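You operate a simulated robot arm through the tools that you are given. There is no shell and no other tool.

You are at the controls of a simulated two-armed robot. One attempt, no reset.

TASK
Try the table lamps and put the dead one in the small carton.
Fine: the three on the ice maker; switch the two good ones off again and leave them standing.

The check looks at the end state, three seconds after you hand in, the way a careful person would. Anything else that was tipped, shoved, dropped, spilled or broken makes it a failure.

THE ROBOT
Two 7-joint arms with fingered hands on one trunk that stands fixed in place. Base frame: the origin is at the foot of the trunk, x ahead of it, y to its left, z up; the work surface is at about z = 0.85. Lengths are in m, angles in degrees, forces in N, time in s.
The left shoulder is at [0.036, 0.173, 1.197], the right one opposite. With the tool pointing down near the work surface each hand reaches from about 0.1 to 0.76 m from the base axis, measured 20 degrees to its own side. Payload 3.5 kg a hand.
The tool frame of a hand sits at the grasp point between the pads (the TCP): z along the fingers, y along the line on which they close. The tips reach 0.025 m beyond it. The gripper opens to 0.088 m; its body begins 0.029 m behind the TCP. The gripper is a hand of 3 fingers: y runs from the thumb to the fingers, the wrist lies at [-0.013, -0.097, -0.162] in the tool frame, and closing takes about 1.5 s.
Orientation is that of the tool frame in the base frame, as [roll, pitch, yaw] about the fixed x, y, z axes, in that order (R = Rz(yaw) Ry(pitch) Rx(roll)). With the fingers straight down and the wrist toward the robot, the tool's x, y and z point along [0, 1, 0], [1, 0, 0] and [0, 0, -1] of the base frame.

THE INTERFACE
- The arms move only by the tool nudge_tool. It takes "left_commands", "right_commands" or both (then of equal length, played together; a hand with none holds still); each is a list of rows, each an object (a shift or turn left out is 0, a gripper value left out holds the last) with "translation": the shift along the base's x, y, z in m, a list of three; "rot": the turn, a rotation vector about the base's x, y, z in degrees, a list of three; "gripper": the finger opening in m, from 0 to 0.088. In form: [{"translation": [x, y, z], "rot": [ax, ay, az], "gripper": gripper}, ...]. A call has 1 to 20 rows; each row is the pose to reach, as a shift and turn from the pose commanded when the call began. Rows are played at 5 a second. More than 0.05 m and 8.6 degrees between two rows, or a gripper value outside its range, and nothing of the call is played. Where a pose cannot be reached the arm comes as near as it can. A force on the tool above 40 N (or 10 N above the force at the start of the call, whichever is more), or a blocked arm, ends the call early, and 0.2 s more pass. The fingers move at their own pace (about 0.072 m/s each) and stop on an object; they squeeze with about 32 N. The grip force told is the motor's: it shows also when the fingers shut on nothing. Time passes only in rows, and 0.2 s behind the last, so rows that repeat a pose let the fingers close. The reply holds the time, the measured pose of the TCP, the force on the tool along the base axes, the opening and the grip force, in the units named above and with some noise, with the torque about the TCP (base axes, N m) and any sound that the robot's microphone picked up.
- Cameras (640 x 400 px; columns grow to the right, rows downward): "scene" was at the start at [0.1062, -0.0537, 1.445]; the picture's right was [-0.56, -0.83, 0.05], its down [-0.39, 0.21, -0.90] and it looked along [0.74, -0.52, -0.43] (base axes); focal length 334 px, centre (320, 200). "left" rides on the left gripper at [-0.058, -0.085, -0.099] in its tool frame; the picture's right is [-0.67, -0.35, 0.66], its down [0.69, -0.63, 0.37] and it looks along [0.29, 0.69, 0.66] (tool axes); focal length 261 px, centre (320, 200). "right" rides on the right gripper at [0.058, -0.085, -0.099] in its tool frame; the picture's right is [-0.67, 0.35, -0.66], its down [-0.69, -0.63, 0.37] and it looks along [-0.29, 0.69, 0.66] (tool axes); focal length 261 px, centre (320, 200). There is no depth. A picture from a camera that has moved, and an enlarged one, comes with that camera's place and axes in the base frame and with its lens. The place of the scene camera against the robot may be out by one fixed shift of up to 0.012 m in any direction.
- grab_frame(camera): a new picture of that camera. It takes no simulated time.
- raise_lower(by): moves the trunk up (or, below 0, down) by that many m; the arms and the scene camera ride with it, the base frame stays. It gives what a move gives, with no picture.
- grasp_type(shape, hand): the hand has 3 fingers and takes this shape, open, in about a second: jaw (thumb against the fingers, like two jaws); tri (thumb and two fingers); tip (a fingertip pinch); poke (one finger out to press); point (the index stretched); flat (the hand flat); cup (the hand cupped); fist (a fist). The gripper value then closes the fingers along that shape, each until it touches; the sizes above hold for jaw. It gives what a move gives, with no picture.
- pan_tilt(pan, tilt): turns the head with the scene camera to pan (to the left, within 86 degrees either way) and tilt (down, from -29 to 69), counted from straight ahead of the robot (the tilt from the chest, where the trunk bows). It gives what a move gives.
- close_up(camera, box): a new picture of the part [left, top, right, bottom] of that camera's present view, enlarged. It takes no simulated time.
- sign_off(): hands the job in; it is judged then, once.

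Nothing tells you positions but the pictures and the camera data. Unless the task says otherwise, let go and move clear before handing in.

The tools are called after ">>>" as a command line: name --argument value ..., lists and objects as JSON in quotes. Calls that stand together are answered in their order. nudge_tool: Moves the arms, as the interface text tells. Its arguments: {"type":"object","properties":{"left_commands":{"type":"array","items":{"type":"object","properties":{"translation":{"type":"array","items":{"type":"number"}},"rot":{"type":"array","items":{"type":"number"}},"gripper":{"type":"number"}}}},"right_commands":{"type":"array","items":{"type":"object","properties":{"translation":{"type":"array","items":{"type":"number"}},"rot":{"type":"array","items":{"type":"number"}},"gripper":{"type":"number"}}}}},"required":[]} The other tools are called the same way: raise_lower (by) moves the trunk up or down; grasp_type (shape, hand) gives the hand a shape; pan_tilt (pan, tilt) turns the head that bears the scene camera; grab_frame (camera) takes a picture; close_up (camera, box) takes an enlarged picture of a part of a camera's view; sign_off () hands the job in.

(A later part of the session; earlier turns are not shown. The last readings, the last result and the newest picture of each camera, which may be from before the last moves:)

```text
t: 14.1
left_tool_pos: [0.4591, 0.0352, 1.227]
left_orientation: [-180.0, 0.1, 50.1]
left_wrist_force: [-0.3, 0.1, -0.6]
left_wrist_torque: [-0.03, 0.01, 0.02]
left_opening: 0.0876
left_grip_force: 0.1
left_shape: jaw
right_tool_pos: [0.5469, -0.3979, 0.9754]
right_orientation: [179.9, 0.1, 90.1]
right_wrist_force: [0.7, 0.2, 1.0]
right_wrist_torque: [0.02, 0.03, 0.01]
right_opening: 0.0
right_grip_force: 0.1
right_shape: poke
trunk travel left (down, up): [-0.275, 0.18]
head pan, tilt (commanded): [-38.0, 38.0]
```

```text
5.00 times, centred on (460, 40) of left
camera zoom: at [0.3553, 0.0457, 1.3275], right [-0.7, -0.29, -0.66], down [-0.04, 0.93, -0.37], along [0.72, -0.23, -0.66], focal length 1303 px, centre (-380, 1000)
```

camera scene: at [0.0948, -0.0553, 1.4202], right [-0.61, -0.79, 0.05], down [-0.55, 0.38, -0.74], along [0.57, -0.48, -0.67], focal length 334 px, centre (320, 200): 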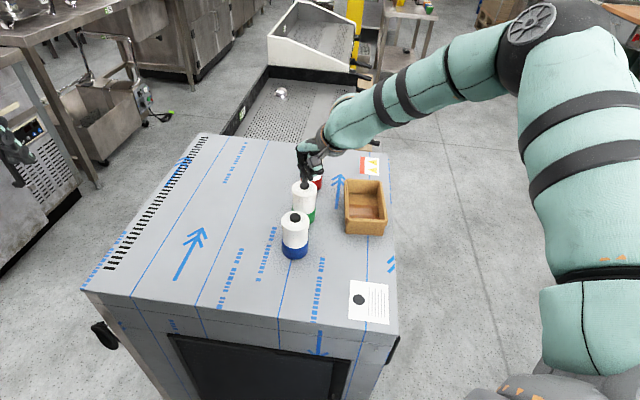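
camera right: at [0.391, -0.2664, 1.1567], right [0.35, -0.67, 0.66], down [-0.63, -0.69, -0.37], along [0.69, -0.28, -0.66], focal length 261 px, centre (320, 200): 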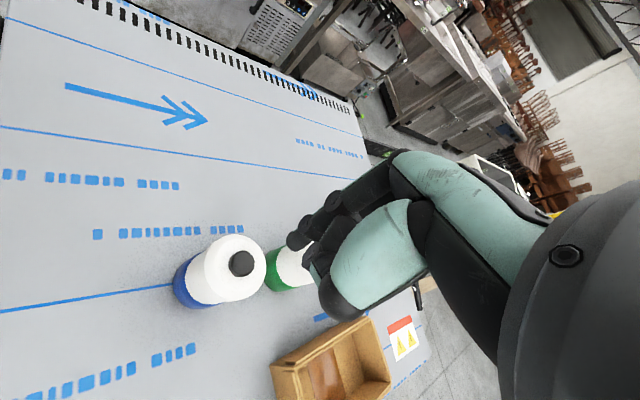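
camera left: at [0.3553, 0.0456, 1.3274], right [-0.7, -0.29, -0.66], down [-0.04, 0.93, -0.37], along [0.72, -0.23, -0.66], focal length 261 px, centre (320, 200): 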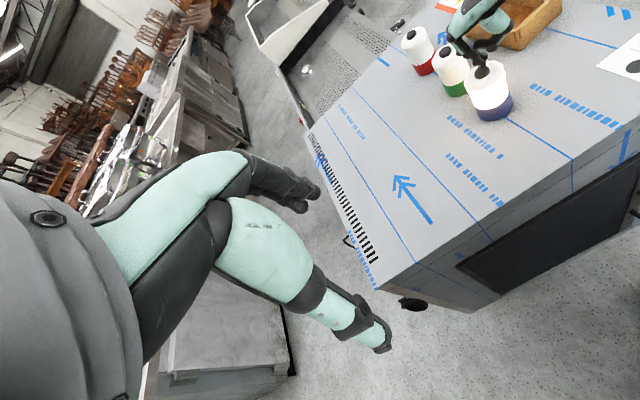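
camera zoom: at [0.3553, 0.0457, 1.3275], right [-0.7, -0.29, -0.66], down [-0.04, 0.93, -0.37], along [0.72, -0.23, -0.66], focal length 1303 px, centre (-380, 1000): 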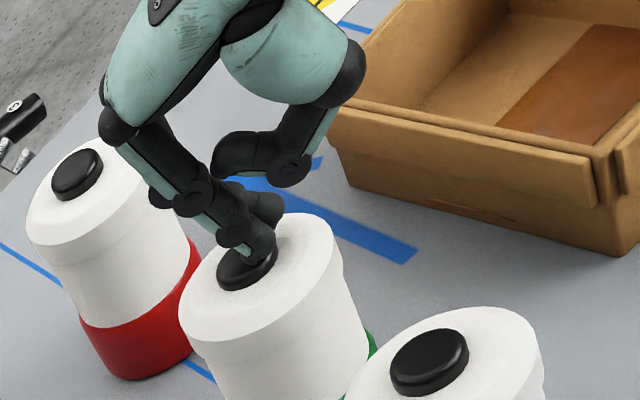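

There was no click. The TCP stopped slightly off its command (x 0.547 rather than 0.5505, z 0.9754). I'll let it settle and look closely.

>>> nudge_tool --right_commands '[{"translation": [0, 0, 0]}, {"translation": [0, 0, 0]}]'

>>> close_up --camera "right" --box '[220, 170, 370, 270]'

>>> close_up --camera "scene" --box '[270, 130, 340, 210]'

>>> close_up --camera "left" --box '[420, 20, 480, 70]'

```text
t: 14.7
left_tool_pos: [0.4586, 0.0354, 1.226]
left_orientation: [180.0, 0.0, 50.1]
left_wrist_force: [0.7, 0.4, 0.1]
left_wrist_torque: [0.01, 0.01, 0.0]
left_opening: 0.0879
left_grip_force: 0.1
left_shape: jaw
right_tool_pos: [0.548, -0.3987, 0.9763]
right_orientation: [-180.0, -0.1, 90.1]
right_wrist_force: [0.8, -0.7, 0.7]
right_wrist_torque: [0.04, -0.02, 0.01]
right_opening: 0.0001
right_grip_force: 0.0
right_shape: poke
trunk travel left (down, up): [-0.275, 0.18]
head pan, tilt (commanded): [-38.0, 38.0]
```

```text
4.00 times, centred on (295, 220) of right
camera zoom: at [0.4638, -0.3414, 1.0756], right [0.35, -0.67, 0.66], down [-0.63, -0.69, -0.37], along [0.69, -0.28, -0.66], focal length 1043 px, centre (420, 120)
```

zoom: 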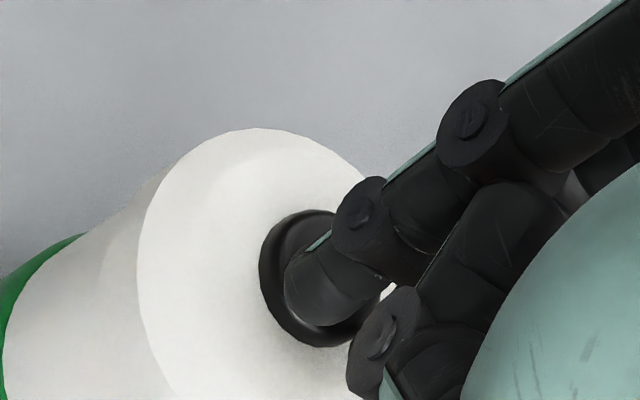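

```text
5.00 times, centred on (305, 170) of scene
camera zoom: at [0.0949, -0.0547, 1.4203], right [-0.61, -0.79, 0.05], down [-0.55, 0.38, -0.74], along [0.57, -0.48, -0.67], focal length 1669 px, centre (395, 350)
```

zoom: 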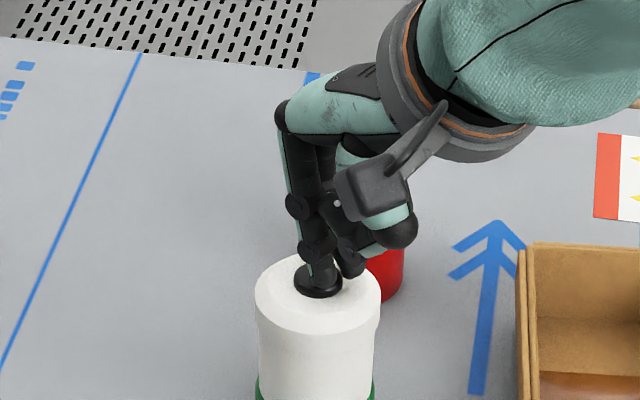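

```text
8.00 times, centred on (450, 45) of left
camera zoom: at [0.3552, 0.0458, 1.3274], right [-0.7, -0.29, -0.66], down [-0.04, 0.93, -0.37], along [0.72, -0.23, -0.66], focal length 2085 px, centre (-720, 1440)
```

zoom: 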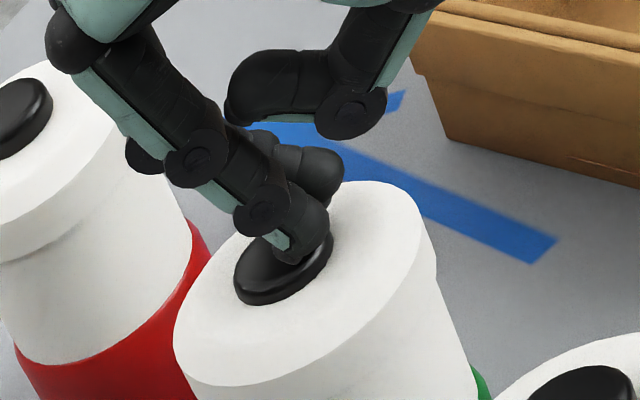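

The arm seems to be at a joint limit here, since the pose stalled with almost no force. I'll lift the hand, lower the trunk a little so the arm works in a more comfortable range, and press again.

>>> nudge_tool --right_commands '[{"translation": [0, 0, 0.025]}, {"translation": [0, 0, 0.06]}, {"translation": [0, 0, 0.1]}, {"translation": [0, 0, 0.13]}, {"translation": [0, 0, 0.13]}]'

>>> grab_frame --camera "scene"

```text
t: 15.9
left_tool_pos: [0.4595, 0.0348, 1.2266]
left_orientation: [-180.0, 0.0, 50.1]
left_wrist_force: [0.3, -0.2, -0.3]
left_wrist_torque: [0.03, -0.01, 0.02]
left_opening: 0.0875
left_grip_force: 0.1
left_shape: jaw
right_tool_pos: [0.5495, -0.3989, 1.1051]
right_orientation: [180.0, 0.0, 90.0]
right_wrist_force: [-0.6, -0.5, 0.2]
right_wrist_torque: [0.03, 0.0, 0.02]
right_opening: 0.0003
right_grip_force: 0.0
right_shape: poke
trunk travel left (down, up): [-0.275, 0.18]
head pan, tilt (commanded): [-38.0, 38.0]
```

```text
taken
camera scene: at [0.0952, -0.0551, 1.4202], right [-0.61, -0.79, 0.05], down [-0.55, 0.38, -0.74], along [0.57, -0.48, -0.67], focal length 334 px, centre (320, 200)
```

scene: 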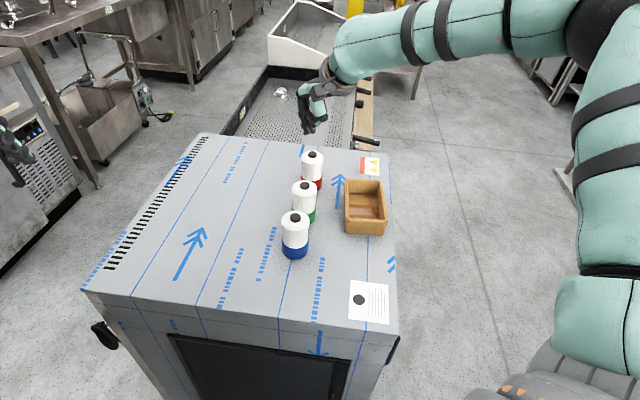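

The lamps are undisturbed and the elbow is high. I'll lower the trunk by 0.1.

>>> raise_lower --by -0.1

>>> grab_frame --camera "scene"

>>> grab_frame --camera "left"

>>> grab_frame --camera "right"

```text
t: 17.2
left_tool_pos: [0.4581, 0.035, 1.1279]
left_orientation: [180.0, 0.0, 50.2]
left_wrist_force: [0.4, -0.3, 0.7]
left_wrist_torque: [-0.04, 0.0, 0.03]
left_opening: 0.0874
left_grip_force: 0.1
left_shape: jaw
right_tool_pos: [0.5487, -0.3987, 1.0056]
right_orientation: [180.0, -0.1, 90.1]
right_wrist_force: [-0.1, -0.3, -0.6]
right_wrist_torque: [-0.05, -0.03, -0.02]
right_opening: 0.0001
right_grip_force: 0.1
right_shape: poke
trunk travel left (down, up): [-0.175, 0.28]
head pan, tilt (commanded): [-38.0, 38.0]
```

```text
taken
camera scene: at [0.155, -0.0548, 1.3017], right [-0.6, -0.79, 0.13], down [-0.64, 0.38, -0.67], along [0.48, -0.48, -0.73], focal length 334 px, centre (320, 200)
```

scene: 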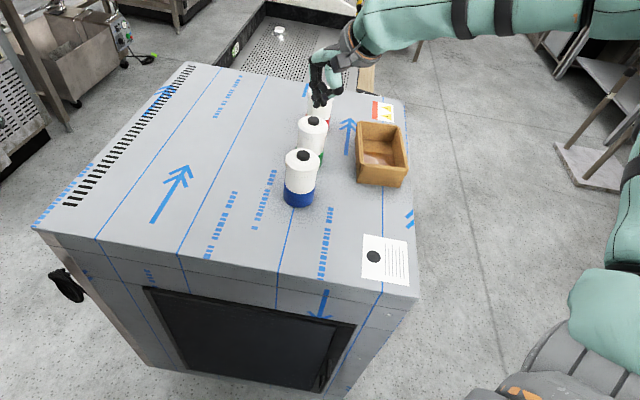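

```text
taken
camera left: at [0.3543, 0.0457, 1.2275], right [-0.7, -0.29, -0.66], down [-0.04, 0.93, -0.37], along [0.72, -0.23, -0.66], focal length 261 px, centre (320, 200)
```

left: 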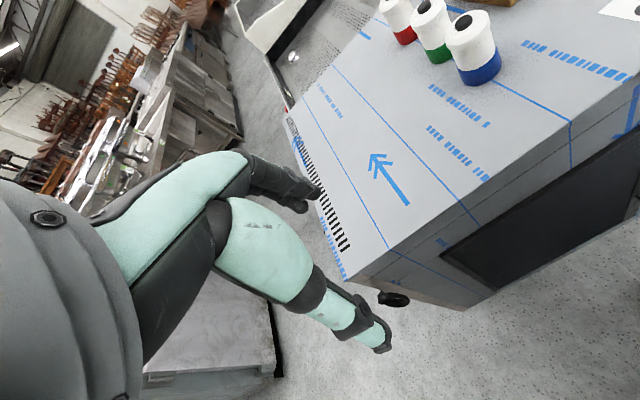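

```text
taken
camera right: at [0.465, -0.3411, 1.1047], right [0.35, -0.67, 0.66], down [-0.63, -0.69, -0.37], along [0.7, -0.28, -0.66], focal length 261 px, centre (320, 200)
```

right: 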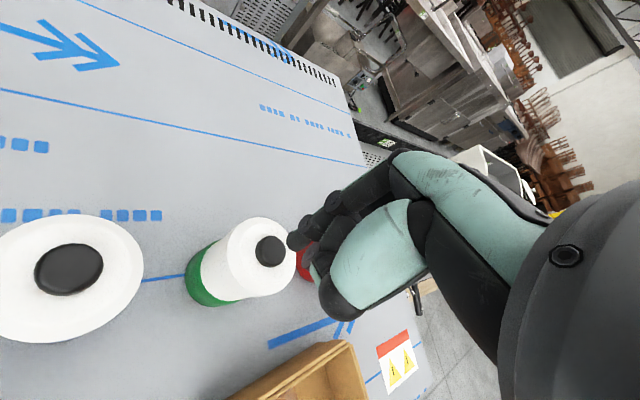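

The trunk bowed forward as it lowered, and the TCP is still above green at z 1.006. I'll move down and check the alignment.

>>> nudge_tool --right_commands '[{"translation": [0, 0, -0.012]}, {"translation": [0.001, 0, -0.021]}, {"translation": [0.001, 0, -0.021]}]'

>>> close_up --camera "right" --box '[250, 190, 350, 260]'

>>> close_up --camera "scene" --box '[280, 80, 350, 150]'

```text
t: 18.0
left_tool_pos: [0.4586, 0.0352, 1.1265]
left_orientation: [-180.0, 0.0, 50.1]
left_wrist_force: [0.3, 0.5, -0.4]
left_wrist_torque: [0.02, -0.03, 0.01]
left_opening: 0.0876
left_grip_force: 0.0
left_shape: jaw
right_tool_pos: [0.5503, -0.399, 0.9832]
right_orientation: [179.9, 0.1, 90.0]
right_wrist_force: [-0.3, 0.4, 1.3]
right_wrist_torque: [-0.01, -0.04, 0.02]
right_opening: 0.0
right_grip_force: 0.0
right_shape: poke
trunk travel left (down, up): [-0.175, 0.28]
head pan, tilt (commanded): [-38.0, 38.0]
```

```text
5.71 times, centred on (300, 225) of right
camera zoom: at [0.4668, -0.3411, 1.0834], right [0.35, -0.67, 0.66], down [-0.63, -0.69, -0.37], along [0.69, -0.28, -0.66], focal length 1489 px, centre (434, 57)
```

zoom: 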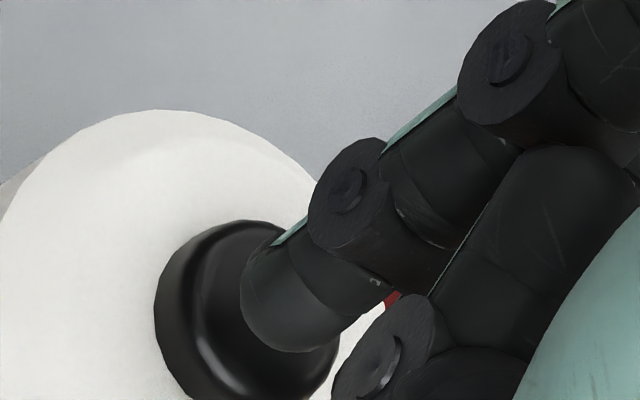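

```text
5.71 times, centred on (315, 115) of scene
camera zoom: at [0.1557, -0.0549, 1.3015], right [-0.6, -0.79, 0.13], down [-0.64, 0.38, -0.67], along [0.48, -0.48, -0.73], focal length 1908 px, centre (349, 686)
```

zoom: 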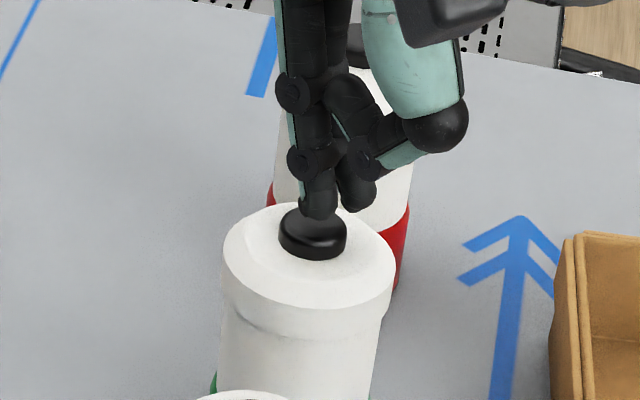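

Aligned. Pressing the green button.

>>> nudge_tool --right_commands '[{"translation": [0, 0, -0.003]}, {"translation": [0, 0, -0.006]}, {"translation": [0, 0, -0.008]}, {"translation": [0, 0, -0.0095]}]'

>>> close_up --camera "scene" --box '[260, 80, 360, 220]'

>>> close_up --camera "right" --box '[220, 170, 370, 270]'

```text
t: 19.0
left_tool_pos: [0.459, 0.0357, 1.126]
left_orientation: [180.0, 0.0, 50.2]
left_wrist_force: [1.5, 0.1, 0.6]
left_wrist_torque: [-0.01, 0.02, -0.02]
left_opening: 0.0872
left_grip_force: 0.0
left_shape: jaw
right_tool_pos: [0.55, -0.3982, 0.9737]
right_orientation: [179.9, 0.1, 90.1]
right_wrist_force: [-0.3, 0.1, 2.0]
right_wrist_torque: [0.02, -0.04, 0.0]
right_opening: 0.0
right_grip_force: 0.1
right_shape: poke
trunk travel left (down, up): [-0.175, 0.28]
head pan, tilt (commanded): [-38.0, 38.0]
heard: click
```

```text
2.86 times, centred on (310, 150) of scene
camera zoom: at [0.1556, -0.0547, 1.3016], right [-0.6, -0.79, 0.13], down [-0.64, 0.38, -0.67], along [0.48, -0.49, -0.73], focal length 954 px, centre (349, 343)
```

zoom: 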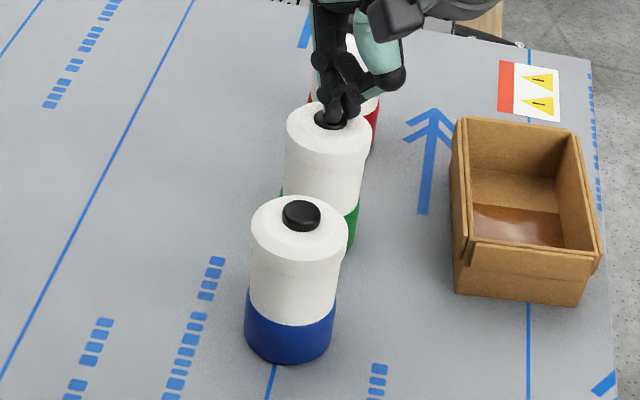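

```text
4.00 times, centred on (295, 220) of right
camera zoom: at [0.4662, -0.3407, 1.0739], right [0.35, -0.67, 0.66], down [-0.63, -0.69, -0.37], along [0.69, -0.28, -0.66], focal length 1043 px, centre (420, 120)
```

zoom: 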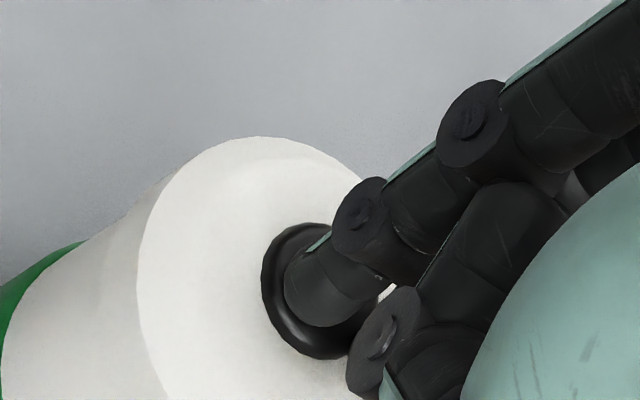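

It clicked but there's no light from green. I'll release and press once more to be sure, which also returns its switch to where it was.

>>> nudge_tool --right_commands '[{"translation": [0, 0, 0.005]}, {"translation": [0, 0, 0.012]}, {"translation": [0, 0, 0.012]}]'

>>> close_up --camera "scene" --box '[260, 80, 360, 220]'

>>> nudge_tool --right_commands '[{"translation": [0, 0, -0.005]}, {"translation": [0, 0, -0.008]}, {"translation": [0, 0, -0.0105]}, {"translation": [0, 0, -0.012]}]'

>>> close_up --camera "scene" --box '[260, 80, 360, 220]'

```text
t: 19.8
left_tool_pos: [0.4599, 0.0354, 1.1271]
left_orientation: [180.0, 0.0, 50.1]
left_wrist_force: [-0.6, 0.2, 0.0]
left_wrist_torque: [-0.05, 0.0, 0.0]
left_opening: 0.0877
left_grip_force: 0.0
left_shape: jaw
right_tool_pos: [0.5507, -0.3987, 0.9856]
right_orientation: [-180.0, -0.1, 90.2]
right_wrist_force: [0.0, 0.3, -0.1]
right_wrist_torque: [-0.01, 0.0, -0.03]
right_opening: 0.0
right_grip_force: 0.0
right_shape: poke
trunk travel left (down, up): [-0.175, 0.28]
head pan, tilt (commanded): [-38.0, 38.0]
```

```text
2.86 times, centred on (310, 150) of scene
camera zoom: at [0.1558, -0.0549, 1.3015], right [-0.6, -0.79, 0.13], down [-0.64, 0.38, -0.67], along [0.48, -0.48, -0.73], focal length 954 px, centre (349, 343)
```

zoom: 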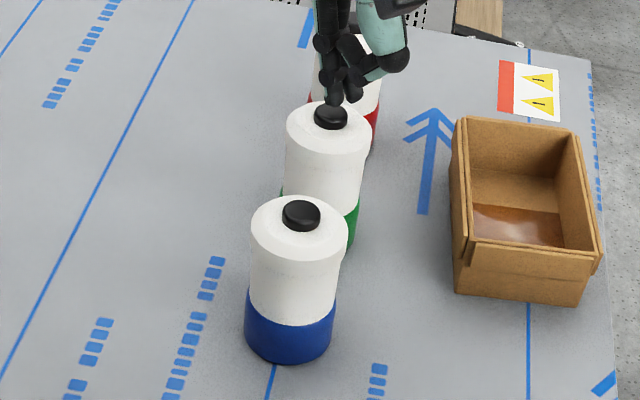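

```text
t: 20.8
left_tool_pos: [0.4582, 0.0344, 1.1266]
left_orientation: [-180.0, 0.0, 50.1]
left_wrist_force: [-0.1, 0.1, 0.2]
left_wrist_torque: [-0.03, -0.02, -0.03]
left_opening: 0.0877
left_grip_force: 0.1
left_shape: jaw
right_tool_pos: [0.5507, -0.3984, 0.9741]
right_orientation: [180.0, -0.1, 90.2]
right_wrist_force: [0.3, 0.1, 1.6]
right_wrist_torque: [0.05, -0.01, 0.0]
right_opening: 0.0001
right_grip_force: 0.0
right_shape: poke
trunk travel left (down, up): [-0.175, 0.28]
head pan, tilt (commanded): [-38.0, 38.0]
heard: click
```

```text
2.86 times, centred on (310, 150) of scene
camera zoom: at [0.1554, -0.0547, 1.3016], right [-0.6, -0.79, 0.13], down [-0.64, 0.38, -0.67], along [0.48, -0.49, -0.73], focal length 954 px, centre (349, 343)
```

zoom: 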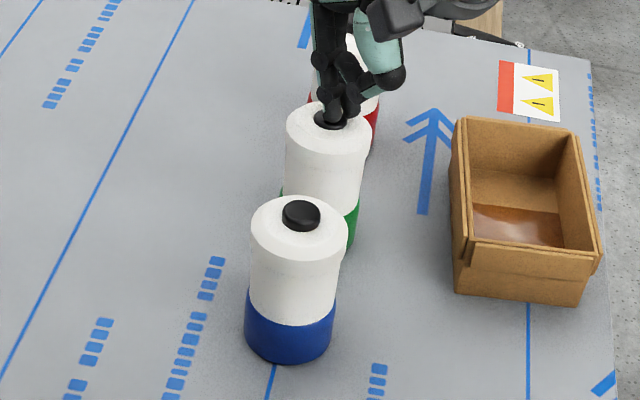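

Green clicks twice with no light, so it's dead. I'll check red too, moving up and across by (+0.085, -0.086).

>>> nudge_tool --right_commands '[{"translation": [0, 0, 0.02]}, {"translation": [0, 0, 0.05]}, {"translation": [0.021, -0.0215, 0.06]}, {"translation": [0.0425, -0.043, 0.06]}, {"translation": [0.064, -0.0645, 0.06]}, {"translation": [0.085, -0.086, 0.06]}, {"translation": [0.085, -0.086, 0.04]}, {"translation": [0.085, -0.086, 0.025]}, {"translation": [0.085, -0.086, 0.025]}]'

>>> pan_tilt --pan -38 --tilt 28

>>> grab_frame --camera "scene"

>>> grab_frame --camera "right"

>>> close_up --camera "left" --box '[360, 0, 520, 100]'

```text
t: 22.8
left_tool_pos: [0.4587, 0.0351, 1.1262]
left_orientation: [180.0, 0.0, 50.2]
left_wrist_force: [-0.3, -0.1, -1.1]
left_wrist_torque: [-0.04, 0.03, 0.0]
left_opening: 0.0873
left_grip_force: 0.0
left_shape: jaw
right_tool_pos: [0.6362, -0.4837, 0.9987]
right_orientation: [-179.9, 0.0, 90.1]
right_wrist_force: [-0.7, 0.7, -0.1]
right_wrist_torque: [-0.03, -0.05, 0.01]
right_opening: 0.0
right_grip_force: 0.0
right_shape: poke
trunk travel left (down, up): [-0.175, 0.28]
head pan, tilt (commanded): [-38.0, 38.0]
```

```text
t: 23.5
left_tool_pos: [0.4592, 0.0357, 1.1261]
left_orientation: [180.0, 0.0, 50.1]
left_wrist_force: [1.2, -1.0, 0.0]
left_wrist_torque: [-0.01, -0.02, 0.01]
left_opening: 0.0878
left_grip_force: 0.1
left_shape: jaw
right_tool_pos: [0.6354, -0.4844, 0.9991]
right_orientation: [-180.0, 0.0, 90.1]
right_wrist_force: [-0.5, 0.4, -0.8]
right_wrist_torque: [0.02, 0.0, 0.0]
right_opening: 0.0
right_grip_force: 0.0
right_shape: poke
trunk travel left (down, up): [-0.175, 0.28]
head pan, tilt (commanded): [-38.0, 28.0]
```

```text
taken
camera scene: at [0.1626, -0.058, 1.3159], right [-0.6, -0.79, 0.13], down [-0.54, 0.29, -0.79], along [0.58, -0.54, -0.6], focal length 334 px, centre (320, 200)
```

scene: 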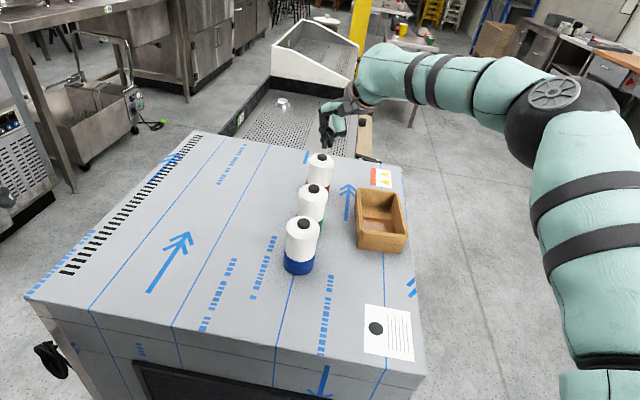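

```text
taken
camera right: at [0.5515, -0.4272, 1.0987], right [0.35, -0.67, 0.66], down [-0.63, -0.69, -0.37], along [0.69, -0.28, -0.66], focal length 261 px, centre (320, 200)
```

right: 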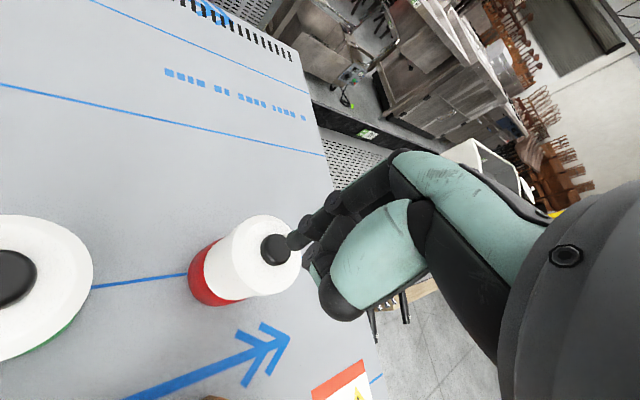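

```text
4.00 times, centred on (440, 50) of left
camera zoom: at [0.3551, 0.0455, 1.227], right [-0.7, -0.29, -0.66], down [-0.04, 0.93, -0.37], along [0.72, -0.23, -0.66], focal length 1043 px, centre (-160, 800)
```

zoom: 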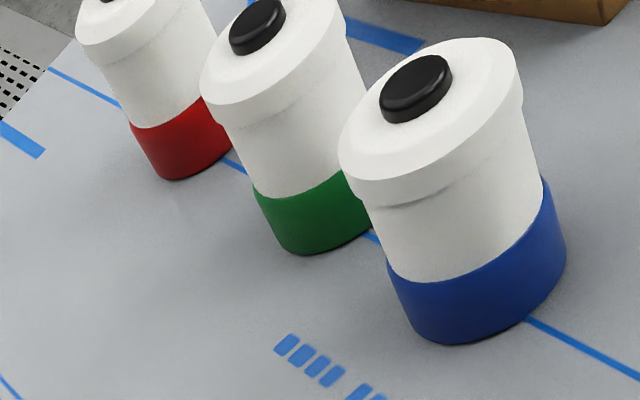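

The hand reaches above red. I'll lower it to just above the button and check alignment.

>>> nudge_tool --right_commands '[{"translation": [0, 0, -0.008]}, {"translation": [0, 0, -0.016]}, {"translation": [0, 0, -0.016]}]'

>>> close_up --camera "right" --box '[250, 190, 350, 260]'

>>> close_up --camera "scene" --box '[290, 110, 360, 180]'

```text
t: 24.3
left_tool_pos: [0.4587, 0.0342, 1.127]
left_orientation: [180.0, 0.0, 50.2]
left_wrist_force: [-0.4, -0.5, -0.6]
left_wrist_torque: [0.02, 0.0, -0.01]
left_opening: 0.0876
left_grip_force: 0.0
left_shape: jaw
right_tool_pos: [0.6357, -0.4844, 0.9825]
right_orientation: [180.0, 0.0, 90.1]
right_wrist_force: [0.4, 0.2, 0.0]
right_wrist_torque: [-0.01, 0.0, 0.0]
right_opening: 0.0
right_grip_force: 0.0
right_shape: poke
trunk travel left (down, up): [-0.175, 0.28]
head pan, tilt (commanded): [-38.0, 28.0]
```

```text
5.71 times, centred on (300, 225) of right
camera zoom: at [0.5517, -0.4272, 1.0828], right [0.35, -0.67, 0.66], down [-0.63, -0.69, -0.37], along [0.69, -0.28, -0.66], focal length 1489 px, centre (434, 57)
```

zoom: 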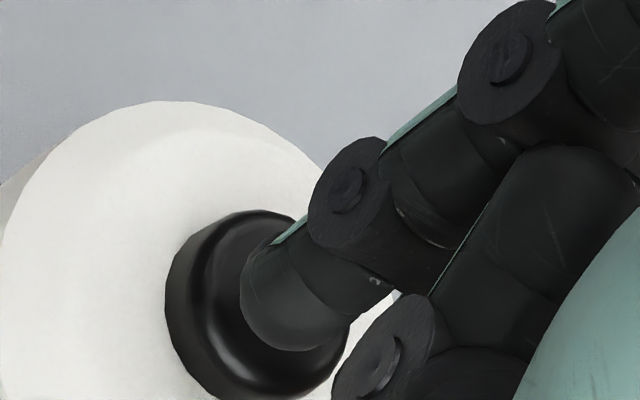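

```text
5.71 times, centred on (325, 145) of scene
camera zoom: at [0.1626, -0.0579, 1.316], right [-0.6, -0.79, 0.13], down [-0.54, 0.29, -0.79], along [0.58, -0.54, -0.6], focal length 1908 px, centre (291, 514)
```

zoom: 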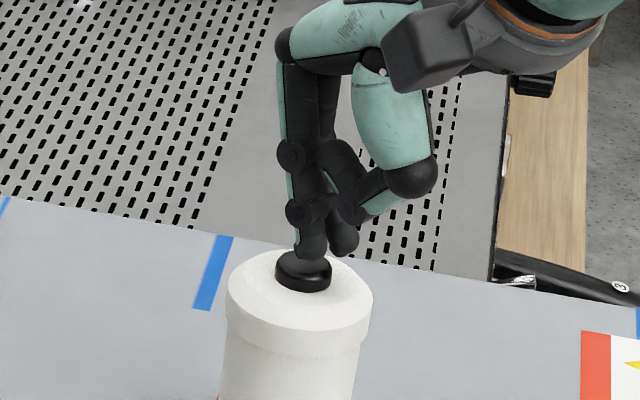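

Alignment matches the earlier presses, so I'll press red.

>>> nudge_tool --right_commands '[{"translation": [0, 0, -0.003]}, {"translation": [0, 0, -0.006]}, {"translation": [0, 0, -0.0075]}, {"translation": [0, 0, -0.009]}]'

>>> close_up --camera "scene" --box '[270, 110, 370, 290]'

```text
t: 25.3
left_tool_pos: [0.4593, 0.0354, 1.1265]
left_orientation: [180.0, 0.0, 50.0]
left_wrist_force: [-0.8, -0.4, 0.1]
left_wrist_torque: [0.02, 0.01, -0.01]
left_opening: 0.0876
left_grip_force: 0.1
left_shape: jaw
right_tool_pos: [0.6362, -0.4844, 0.9735]
right_orientation: [-180.0, 0.0, 90.1]
right_wrist_force: [0.2, -0.4, 2.2]
right_wrist_torque: [-0.02, -0.01, 0.0]
right_opening: 0.0002
right_grip_force: 0.1
right_shape: poke
trunk travel left (down, up): [-0.175, 0.28]
head pan, tilt (commanded): [-38.0, 28.0]
heard: click
```

```text
2.22 times, centred on (320, 200) of scene
camera zoom: at [0.1623, -0.0578, 1.316], right [-0.6, -0.79, 0.13], down [-0.54, 0.29, -0.79], along [0.59, -0.54, -0.6], focal length 742 px, centre (320, 200)
```

zoom: 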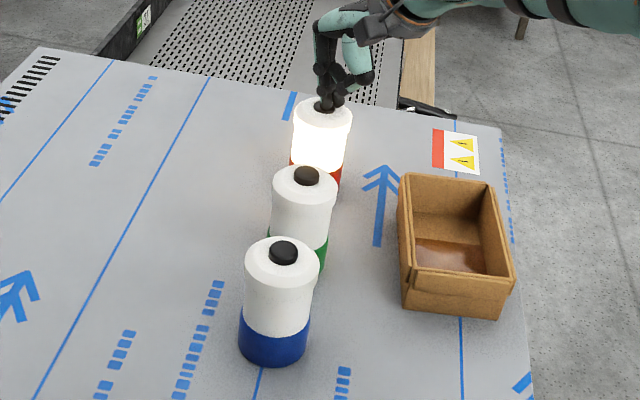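

Red lights, so it's good. I'll release and press again to switch it off.

>>> nudge_tool --right_commands '[{"translation": [0, 0, 0.005]}, {"translation": [0, 0, 0.012]}, {"translation": [0, 0, 0.012]}]'

>>> nudge_tool --right_commands '[{"translation": [0, 0, -0.005]}, {"translation": [0, 0, -0.008]}, {"translation": [0, 0, -0.0105]}, {"translation": [0, 0, -0.012]}]'

>>> close_up --camera "scene" --box '[270, 110, 370, 290]'

```text
t: 26.1
left_tool_pos: [0.4587, 0.0353, 1.126]
left_orientation: [180.0, 0.1, 50.1]
left_wrist_force: [0.0, 0.8, -0.4]
left_wrist_torque: [0.02, 0.01, -0.04]
left_opening: 0.0876
left_grip_force: 0.1
left_shape: jaw
right_tool_pos: [0.6368, -0.4842, 0.9857]
right_orientation: [-180.0, 0.0, 90.0]
right_wrist_force: [-0.2, 0.3, 0.3]
right_wrist_torque: [0.0, -0.04, 0.02]
right_opening: 0.0
right_grip_force: 0.0
right_shape: poke
trunk travel left (down, up): [-0.175, 0.28]
head pan, tilt (commanded): [-38.0, 28.0]
```

```text
t: 27.1
left_tool_pos: [0.4579, 0.035, 1.127]
left_orientation: [-179.9, 0.0, 50.1]
left_wrist_force: [0.1, -0.6, -0.3]
left_wrist_torque: [-0.01, 0.0, 0.02]
left_opening: 0.0878
left_grip_force: 0.1
left_shape: jaw
right_tool_pos: [0.6356, -0.4837, 0.9744]
right_orientation: [180.0, 0.0, 90.1]
right_wrist_force: [0.5, -0.8, 2.5]
right_wrist_torque: [-0.01, 0.0, 0.04]
right_opening: 0.0001
right_grip_force: 0.0
right_shape: poke
trunk travel left (down, up): [-0.175, 0.28]
head pan, tilt (commanded): [-38.0, 28.0]
heard: click
```

```text
2.22 times, centred on (320, 200) of scene
camera zoom: at [0.1624, -0.0579, 1.316], right [-0.6, -0.79, 0.13], down [-0.54, 0.29, -0.79], along [0.58, -0.54, -0.6], focal length 742 px, centre (320, 200)
```

zoom: 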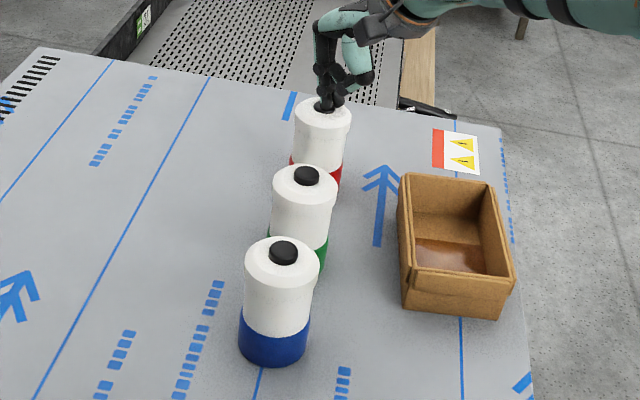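

Red is off again; both good lamps stand where they were. I'll lift, go back above the dead green lamp at a safe height, and switch the hand to the jaw shape.

>>> nudge_tool --right_commands '[{"translation": [0, 0, 0.02]}, {"translation": [0, 0, 0.06]}, {"translation": [0, 0, 0.1]}, {"translation": [-0.02, 0.022, 0.126]}, {"translation": [-0.041, 0.044, 0.126]}, {"translation": [-0.061, 0.066, 0.126]}, {"translation": [-0.0815, 0.088, 0.126]}, {"translation": [-0.0815, 0.088, 0.126]}]'

>>> grasp_type --hand "right" --shape "jaw"

>>> grab_frame --camera "right"

>>> grab_frame --camera "scene"

>>> grab_frame --camera "left"

```text
t: 28.9
left_tool_pos: [0.4587, 0.0358, 1.126]
left_orientation: [-179.9, 0.0, 50.1]
left_wrist_force: [0.5, -0.7, -0.3]
left_wrist_torque: [-0.01, 0.02, 0.01]
left_opening: 0.0873
left_grip_force: 0.0
left_shape: jaw
right_tool_pos: [0.5548, -0.3963, 1.0996]
right_orientation: [180.0, 0.0, 90.2]
right_wrist_force: [-0.2, -0.4, 0.4]
right_wrist_torque: [0.0, -0.03, 0.04]
right_opening: 0.0
right_grip_force: 0.0
right_shape: poke
trunk travel left (down, up): [-0.175, 0.28]
head pan, tilt (commanded): [-38.0, 28.0]
```

```text
t: 29.8
left_tool_pos: [0.4589, 0.0348, 1.1258]
left_orientation: [-180.0, -0.1, 50.0]
left_wrist_force: [-0.7, 0.1, -0.2]
left_wrist_torque: [0.0, 0.03, -0.01]
left_opening: 0.0875
left_grip_force: 0.2
left_shape: jaw
right_tool_pos: [0.555, -0.3975, 1.1003]
right_orientation: [-179.9, 0.0, 90.1]
right_wrist_force: [0.3, -0.7, 0.3]
right_wrist_torque: [0.02, 0.01, 0.0]
right_opening: 0.0879
right_grip_force: 0.1
right_shape: jaw
trunk travel left (down, up): [-0.175, 0.28]
head pan, tilt (commanded): [-38.0, 28.0]
```

```text
taken
camera right: at [0.4711, -0.3396, 1.1994], right [0.35, -0.67, 0.66], down [-0.63, -0.69, -0.37], along [0.69, -0.28, -0.66], focal length 261 px, centre (320, 200)
```

right: 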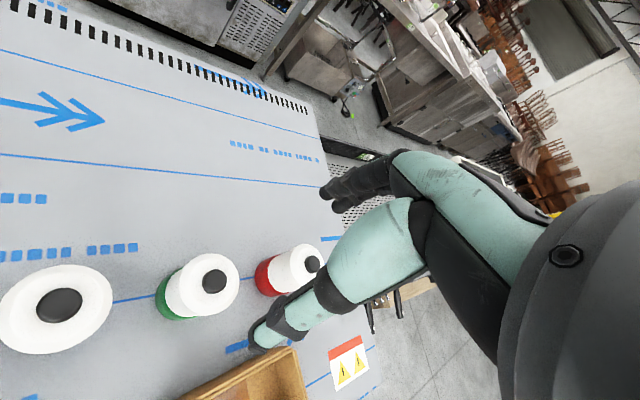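

```text
taken
camera scene: at [0.1626, -0.0579, 1.316], right [-0.6, -0.79, 0.13], down [-0.54, 0.29, -0.79], along [0.58, -0.54, -0.6], focal length 334 px, centre (320, 200)
```

scene: 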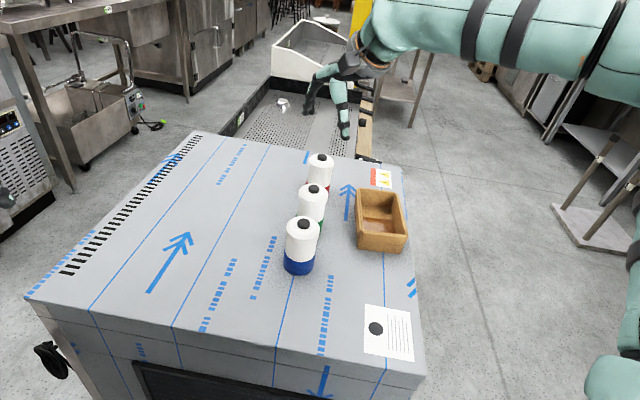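

```text
taken
camera left: at [0.3551, 0.0456, 1.227], right [-0.7, -0.29, -0.66], down [-0.04, 0.93, -0.37], along [0.72, -0.23, -0.66], focal length 261 px, centre (320, 200)
```

left: 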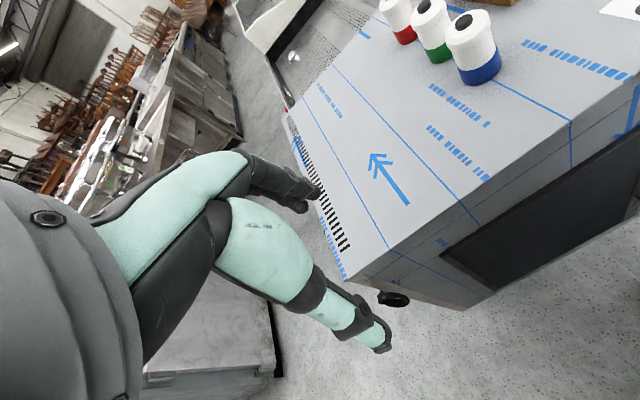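

The jaw is open over green, with the thumb on the robot side and the fingers beyond; both clear the neighbouring lamps and the carton. I'll descend partway and look.

>>> nudge_tool --right_commands '[{"translation": [0, 0.001, -0.03]}, {"translation": [0, 0.002, -0.06]}, {"translation": [0, 0.002, -0.09]}, {"translation": [0, 0.002, -0.11]}, {"translation": [0, 0.002, -0.11]}]'

>>> grab_frame --camera "right"

>>> close_up --camera "scene" --box '[260, 80, 420, 280]'

>>> close_up --camera "left" --box '[360, 0, 520, 100]'

```text
t: 31.0
left_tool_pos: [0.4595, 0.0348, 1.1262]
left_orientation: [-180.0, 0.0, 50.1]
left_wrist_force: [0.0, 0.6, 0.4]
left_wrist_torque: [-0.04, 0.0, -0.04]
left_opening: 0.0876
left_grip_force: 0.0
left_shape: jaw
right_tool_pos: [0.5543, -0.394, 0.9895]
right_orientation: [-179.9, 0.1, 90.2]
right_wrist_force: [-0.3, -0.1, 0.6]
right_wrist_torque: [-0.01, -0.01, 0.02]
right_opening: 0.088
right_grip_force: 0.1
right_shape: jaw
trunk travel left (down, up): [-0.175, 0.28]
head pan, tilt (commanded): [-38.0, 28.0]
```

```text
taken
camera right: at [0.4704, -0.3368, 1.0892], right [0.35, -0.67, 0.66], down [-0.63, -0.69, -0.37], along [0.69, -0.28, -0.66], focal length 261 px, centre (320, 200)
```

right: 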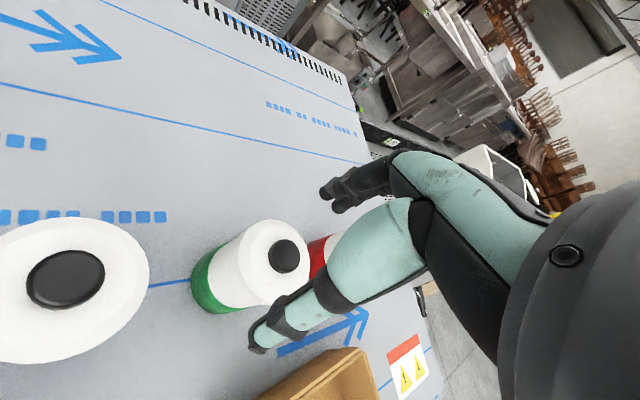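

```text
2.00 times, centred on (340, 180) of scene
camera zoom: at [0.1625, -0.0579, 1.316], right [-0.6, -0.79, 0.13], down [-0.54, 0.29, -0.79], along [0.58, -0.54, -0.6], focal length 668 px, centre (280, 240)
```

zoom: 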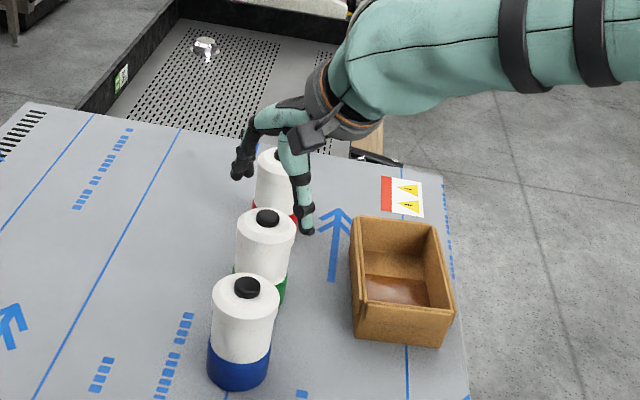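

```text
4.00 times, centred on (440, 50) of left
camera zoom: at [0.3549, 0.0456, 1.2271], right [-0.7, -0.29, -0.66], down [-0.04, 0.93, -0.37], along [0.72, -0.23, -0.66], focal length 1043 px, centre (-160, 800)
```

zoom: 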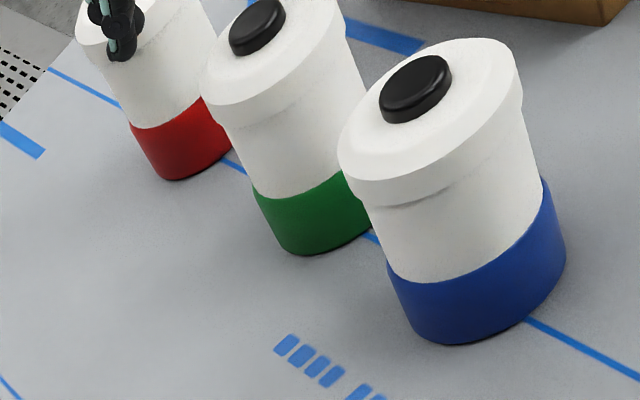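

The green button is centred between thumb and fingers to within about 2 mm. I'll continue down to around the shade.

>>> nudge_tool --right_commands '[{"translation": [-0.0005, 0.001, -0.02]}, {"translation": [-0.0005, 0.0015, -0.035]}, {"translation": [-0.0005, 0.0015, -0.045]}, {"translation": [-0.0005, 0.0015, -0.045]}]'

>>> grab_frame --camera "right"

>>> close_up --camera "scene" --box '[270, 110, 370, 260]'

>>> close_up --camera "left" --box '[360, 0, 520, 100]'

```text
t: 32.0
left_tool_pos: [0.4587, 0.0353, 1.1265]
left_orientation: [-180.0, 0.0, 50.0]
left_wrist_force: [0.0, 0.5, -0.6]
left_wrist_torque: [-0.02, 0.05, 0.01]
left_opening: 0.0875
left_grip_force: 0.0
left_shape: jaw
right_tool_pos: [0.5545, -0.3932, 0.9453]
right_orientation: [-180.0, 0.0, 90.1]
right_wrist_force: [0.9, -0.4, -0.1]
right_wrist_torque: [-0.05, 0.03, -0.01]
right_opening: 0.0876
right_grip_force: 0.1
right_shape: jaw
trunk travel left (down, up): [-0.175, 0.28]
head pan, tilt (commanded): [-38.0, 28.0]
```

```text
taken
camera right: at [0.4697, -0.3358, 1.0446], right [0.35, -0.67, 0.66], down [-0.63, -0.69, -0.37], along [0.69, -0.28, -0.66], focal length 261 px, centre (320, 200)
```

right: 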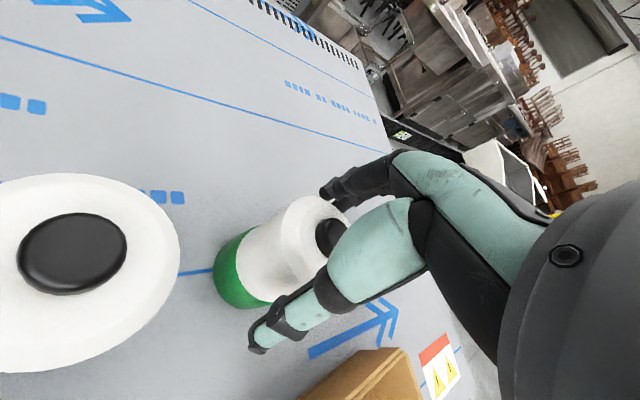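

```text
2.67 times, centred on (320, 185) of scene
camera zoom: at [0.1627, -0.0579, 1.316], right [-0.6, -0.79, 0.13], down [-0.54, 0.29, -0.79], along [0.58, -0.54, -0.6], focal length 890 px, centre (320, 240)
```

zoom: 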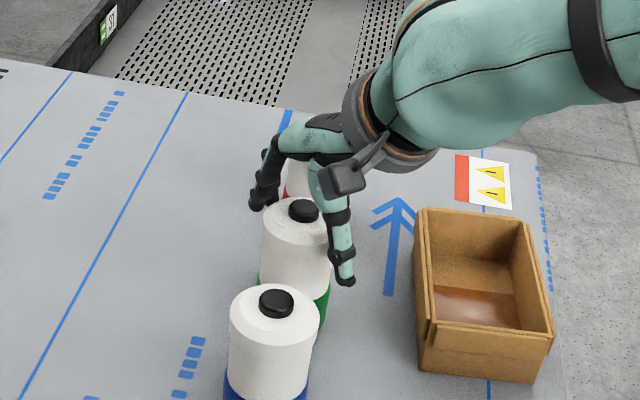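

```text
4.00 times, centred on (440, 50) of left
camera zoom: at [0.3551, 0.0456, 1.227], right [-0.7, -0.29, -0.66], down [-0.04, 0.93, -0.37], along [0.72, -0.23, -0.66], focal length 1043 px, centre (-160, 800)
```

zoom: 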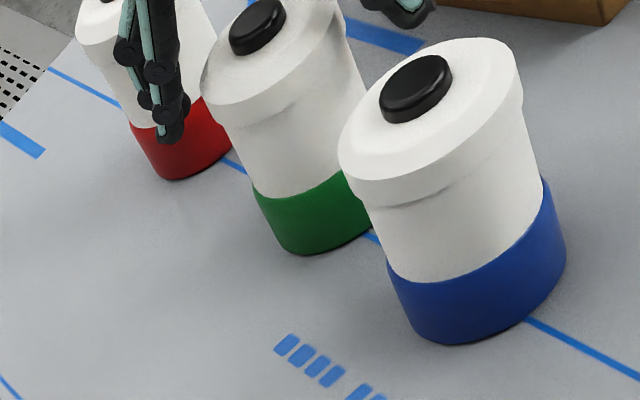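

Clear on all sides. I'll go down 15 mm to the grip height and look before closing.

>>> nudge_tool --right_commands '[{"translation": [0, 0, -0.008]}, {"translation": [0, 0, -0.015]}, {"translation": [0, 0, -0.015]}]'

>>> close_up --camera "right" --box '[200, 140, 420, 360]'

>>> close_up --camera "scene" --box '[280, 120, 360, 230]'

>>> close_up --camera "left" --box '[360, 0, 520, 100]'

```text
t: 32.8
left_tool_pos: [0.4601, 0.0354, 1.1261]
left_orientation: [180.0, 0.0, 50.0]
left_wrist_force: [0.5, 0.1, -0.4]
left_wrist_torque: [-0.03, -0.01, 0.01]
left_opening: 0.0875
left_grip_force: 0.1
left_shape: jaw
right_tool_pos: [0.5548, -0.3924, 0.9306]
right_orientation: [-180.0, 0.0, 90.1]
right_wrist_force: [0.4, 0.3, -0.2]
right_wrist_torque: [-0.03, -0.03, 0.0]
right_opening: 0.0876
right_grip_force: 0.2
right_shape: jaw
trunk travel left (down, up): [-0.175, 0.28]
head pan, tilt (commanded): [-38.0, 28.0]
```

```text
1.82 times, centred on (310, 250) of right
camera zoom: at [0.4697, -0.3363, 1.0299], right [0.35, -0.67, 0.66], down [-0.63, -0.69, -0.37], along [0.69, -0.28, -0.66], focal length 474 px, centre (338, 109)
```

zoom: 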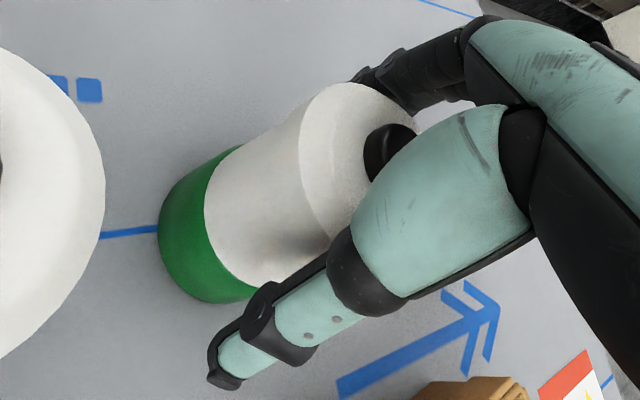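

```text
3.64 times, centred on (320, 175) of scene
camera zoom: at [0.1626, -0.0579, 1.316], right [-0.6, -0.79, 0.13], down [-0.54, 0.29, -0.79], along [0.58, -0.54, -0.6], focal length 1214 px, centre (320, 291)
```

zoom: 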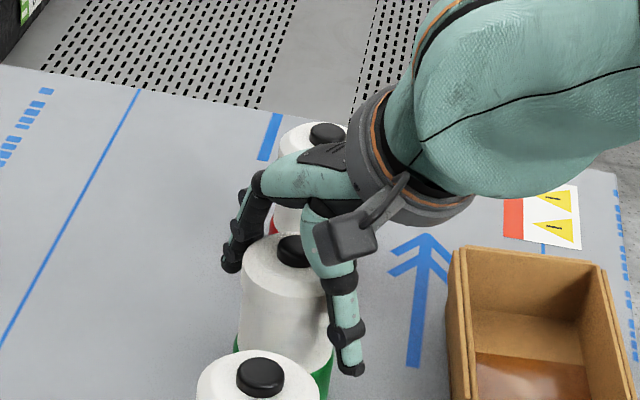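

```text
4.00 times, centred on (440, 50) of left
camera zoom: at [0.3551, 0.0456, 1.227], right [-0.7, -0.29, -0.66], down [-0.04, 0.93, -0.37], along [0.72, -0.23, -0.66], focal length 1043 px, centre (-160, 800)
```

zoom: 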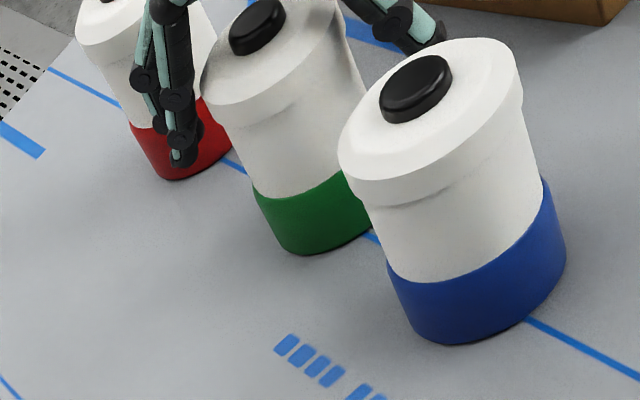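

Everything is clear and centred, so I'll close the jaw on the green lamp.

>>> nudge_tool --right_commands '[{"gripper": 0.07}, {"gripper": 0.06}, {"gripper": 0.05}, {"gripper": 0.03}, {"gripper": 0.03}, {"gripper": 0.03}, {"gripper": 0.03}, {"gripper": 0.03}]'

>>> close_up --camera "right" --box '[200, 140, 420, 360]'

>>> close_up --camera "scene" --box '[270, 110, 370, 260]'

>>> close_up --camera "left" --box '[360, 0, 520, 100]'

```text
t: 34.6
left_tool_pos: [0.4583, 0.0355, 1.1253]
left_orientation: [180.0, 0.0, 50.1]
left_wrist_force: [-0.6, -0.1, -0.5]
left_wrist_torque: [0.0, 0.02, -0.02]
left_opening: 0.0874
left_grip_force: 0.1
left_shape: jaw
right_tool_pos: [0.5548, -0.3936, 0.9294]
right_orientation: [-180.0, 0.0, 90.1]
right_wrist_force: [0.0, -0.2, 0.7]
right_wrist_torque: [0.02, -0.02, -0.02]
right_opening: 0.0444
right_grip_force: 31.7
right_shape: jaw
trunk travel left (down, up): [-0.175, 0.28]
head pan, tilt (commanded): [-38.0, 28.0]
```

```text
1.82 times, centred on (310, 250) of right
camera zoom: at [0.4698, -0.3364, 1.0298], right [0.35, -0.67, 0.66], down [-0.63, -0.69, -0.37], along [0.69, -0.28, -0.66], focal length 474 px, centre (338, 109)
```

zoom: 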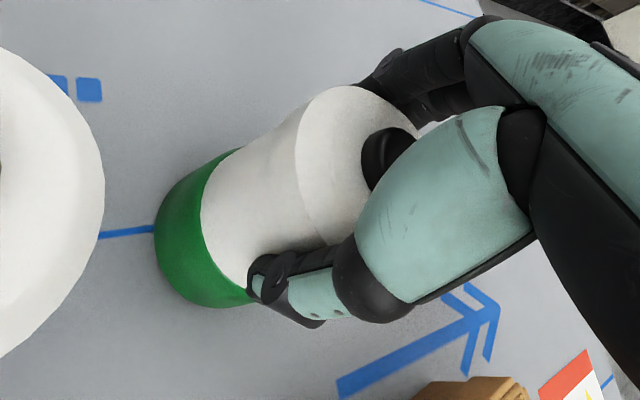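

```text
2.67 times, centred on (320, 185) of scene
camera zoom: at [0.1628, -0.0581, 1.3159], right [-0.6, -0.79, 0.13], down [-0.54, 0.29, -0.79], along [0.58, -0.54, -0.6], focal length 890 px, centre (320, 240)
```

zoom: 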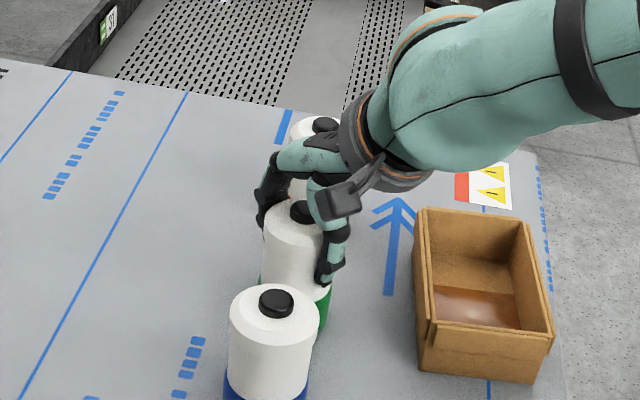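

```text
4.00 times, centred on (440, 50) of left
camera zoom: at [0.3552, 0.0454, 1.2269], right [-0.7, -0.29, -0.66], down [-0.04, 0.93, -0.37], along [0.72, -0.23, -0.66], focal length 1043 px, centre (-160, 800)
```

zoom: 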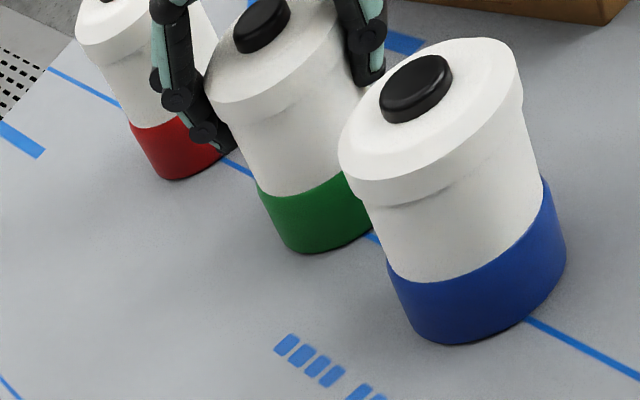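

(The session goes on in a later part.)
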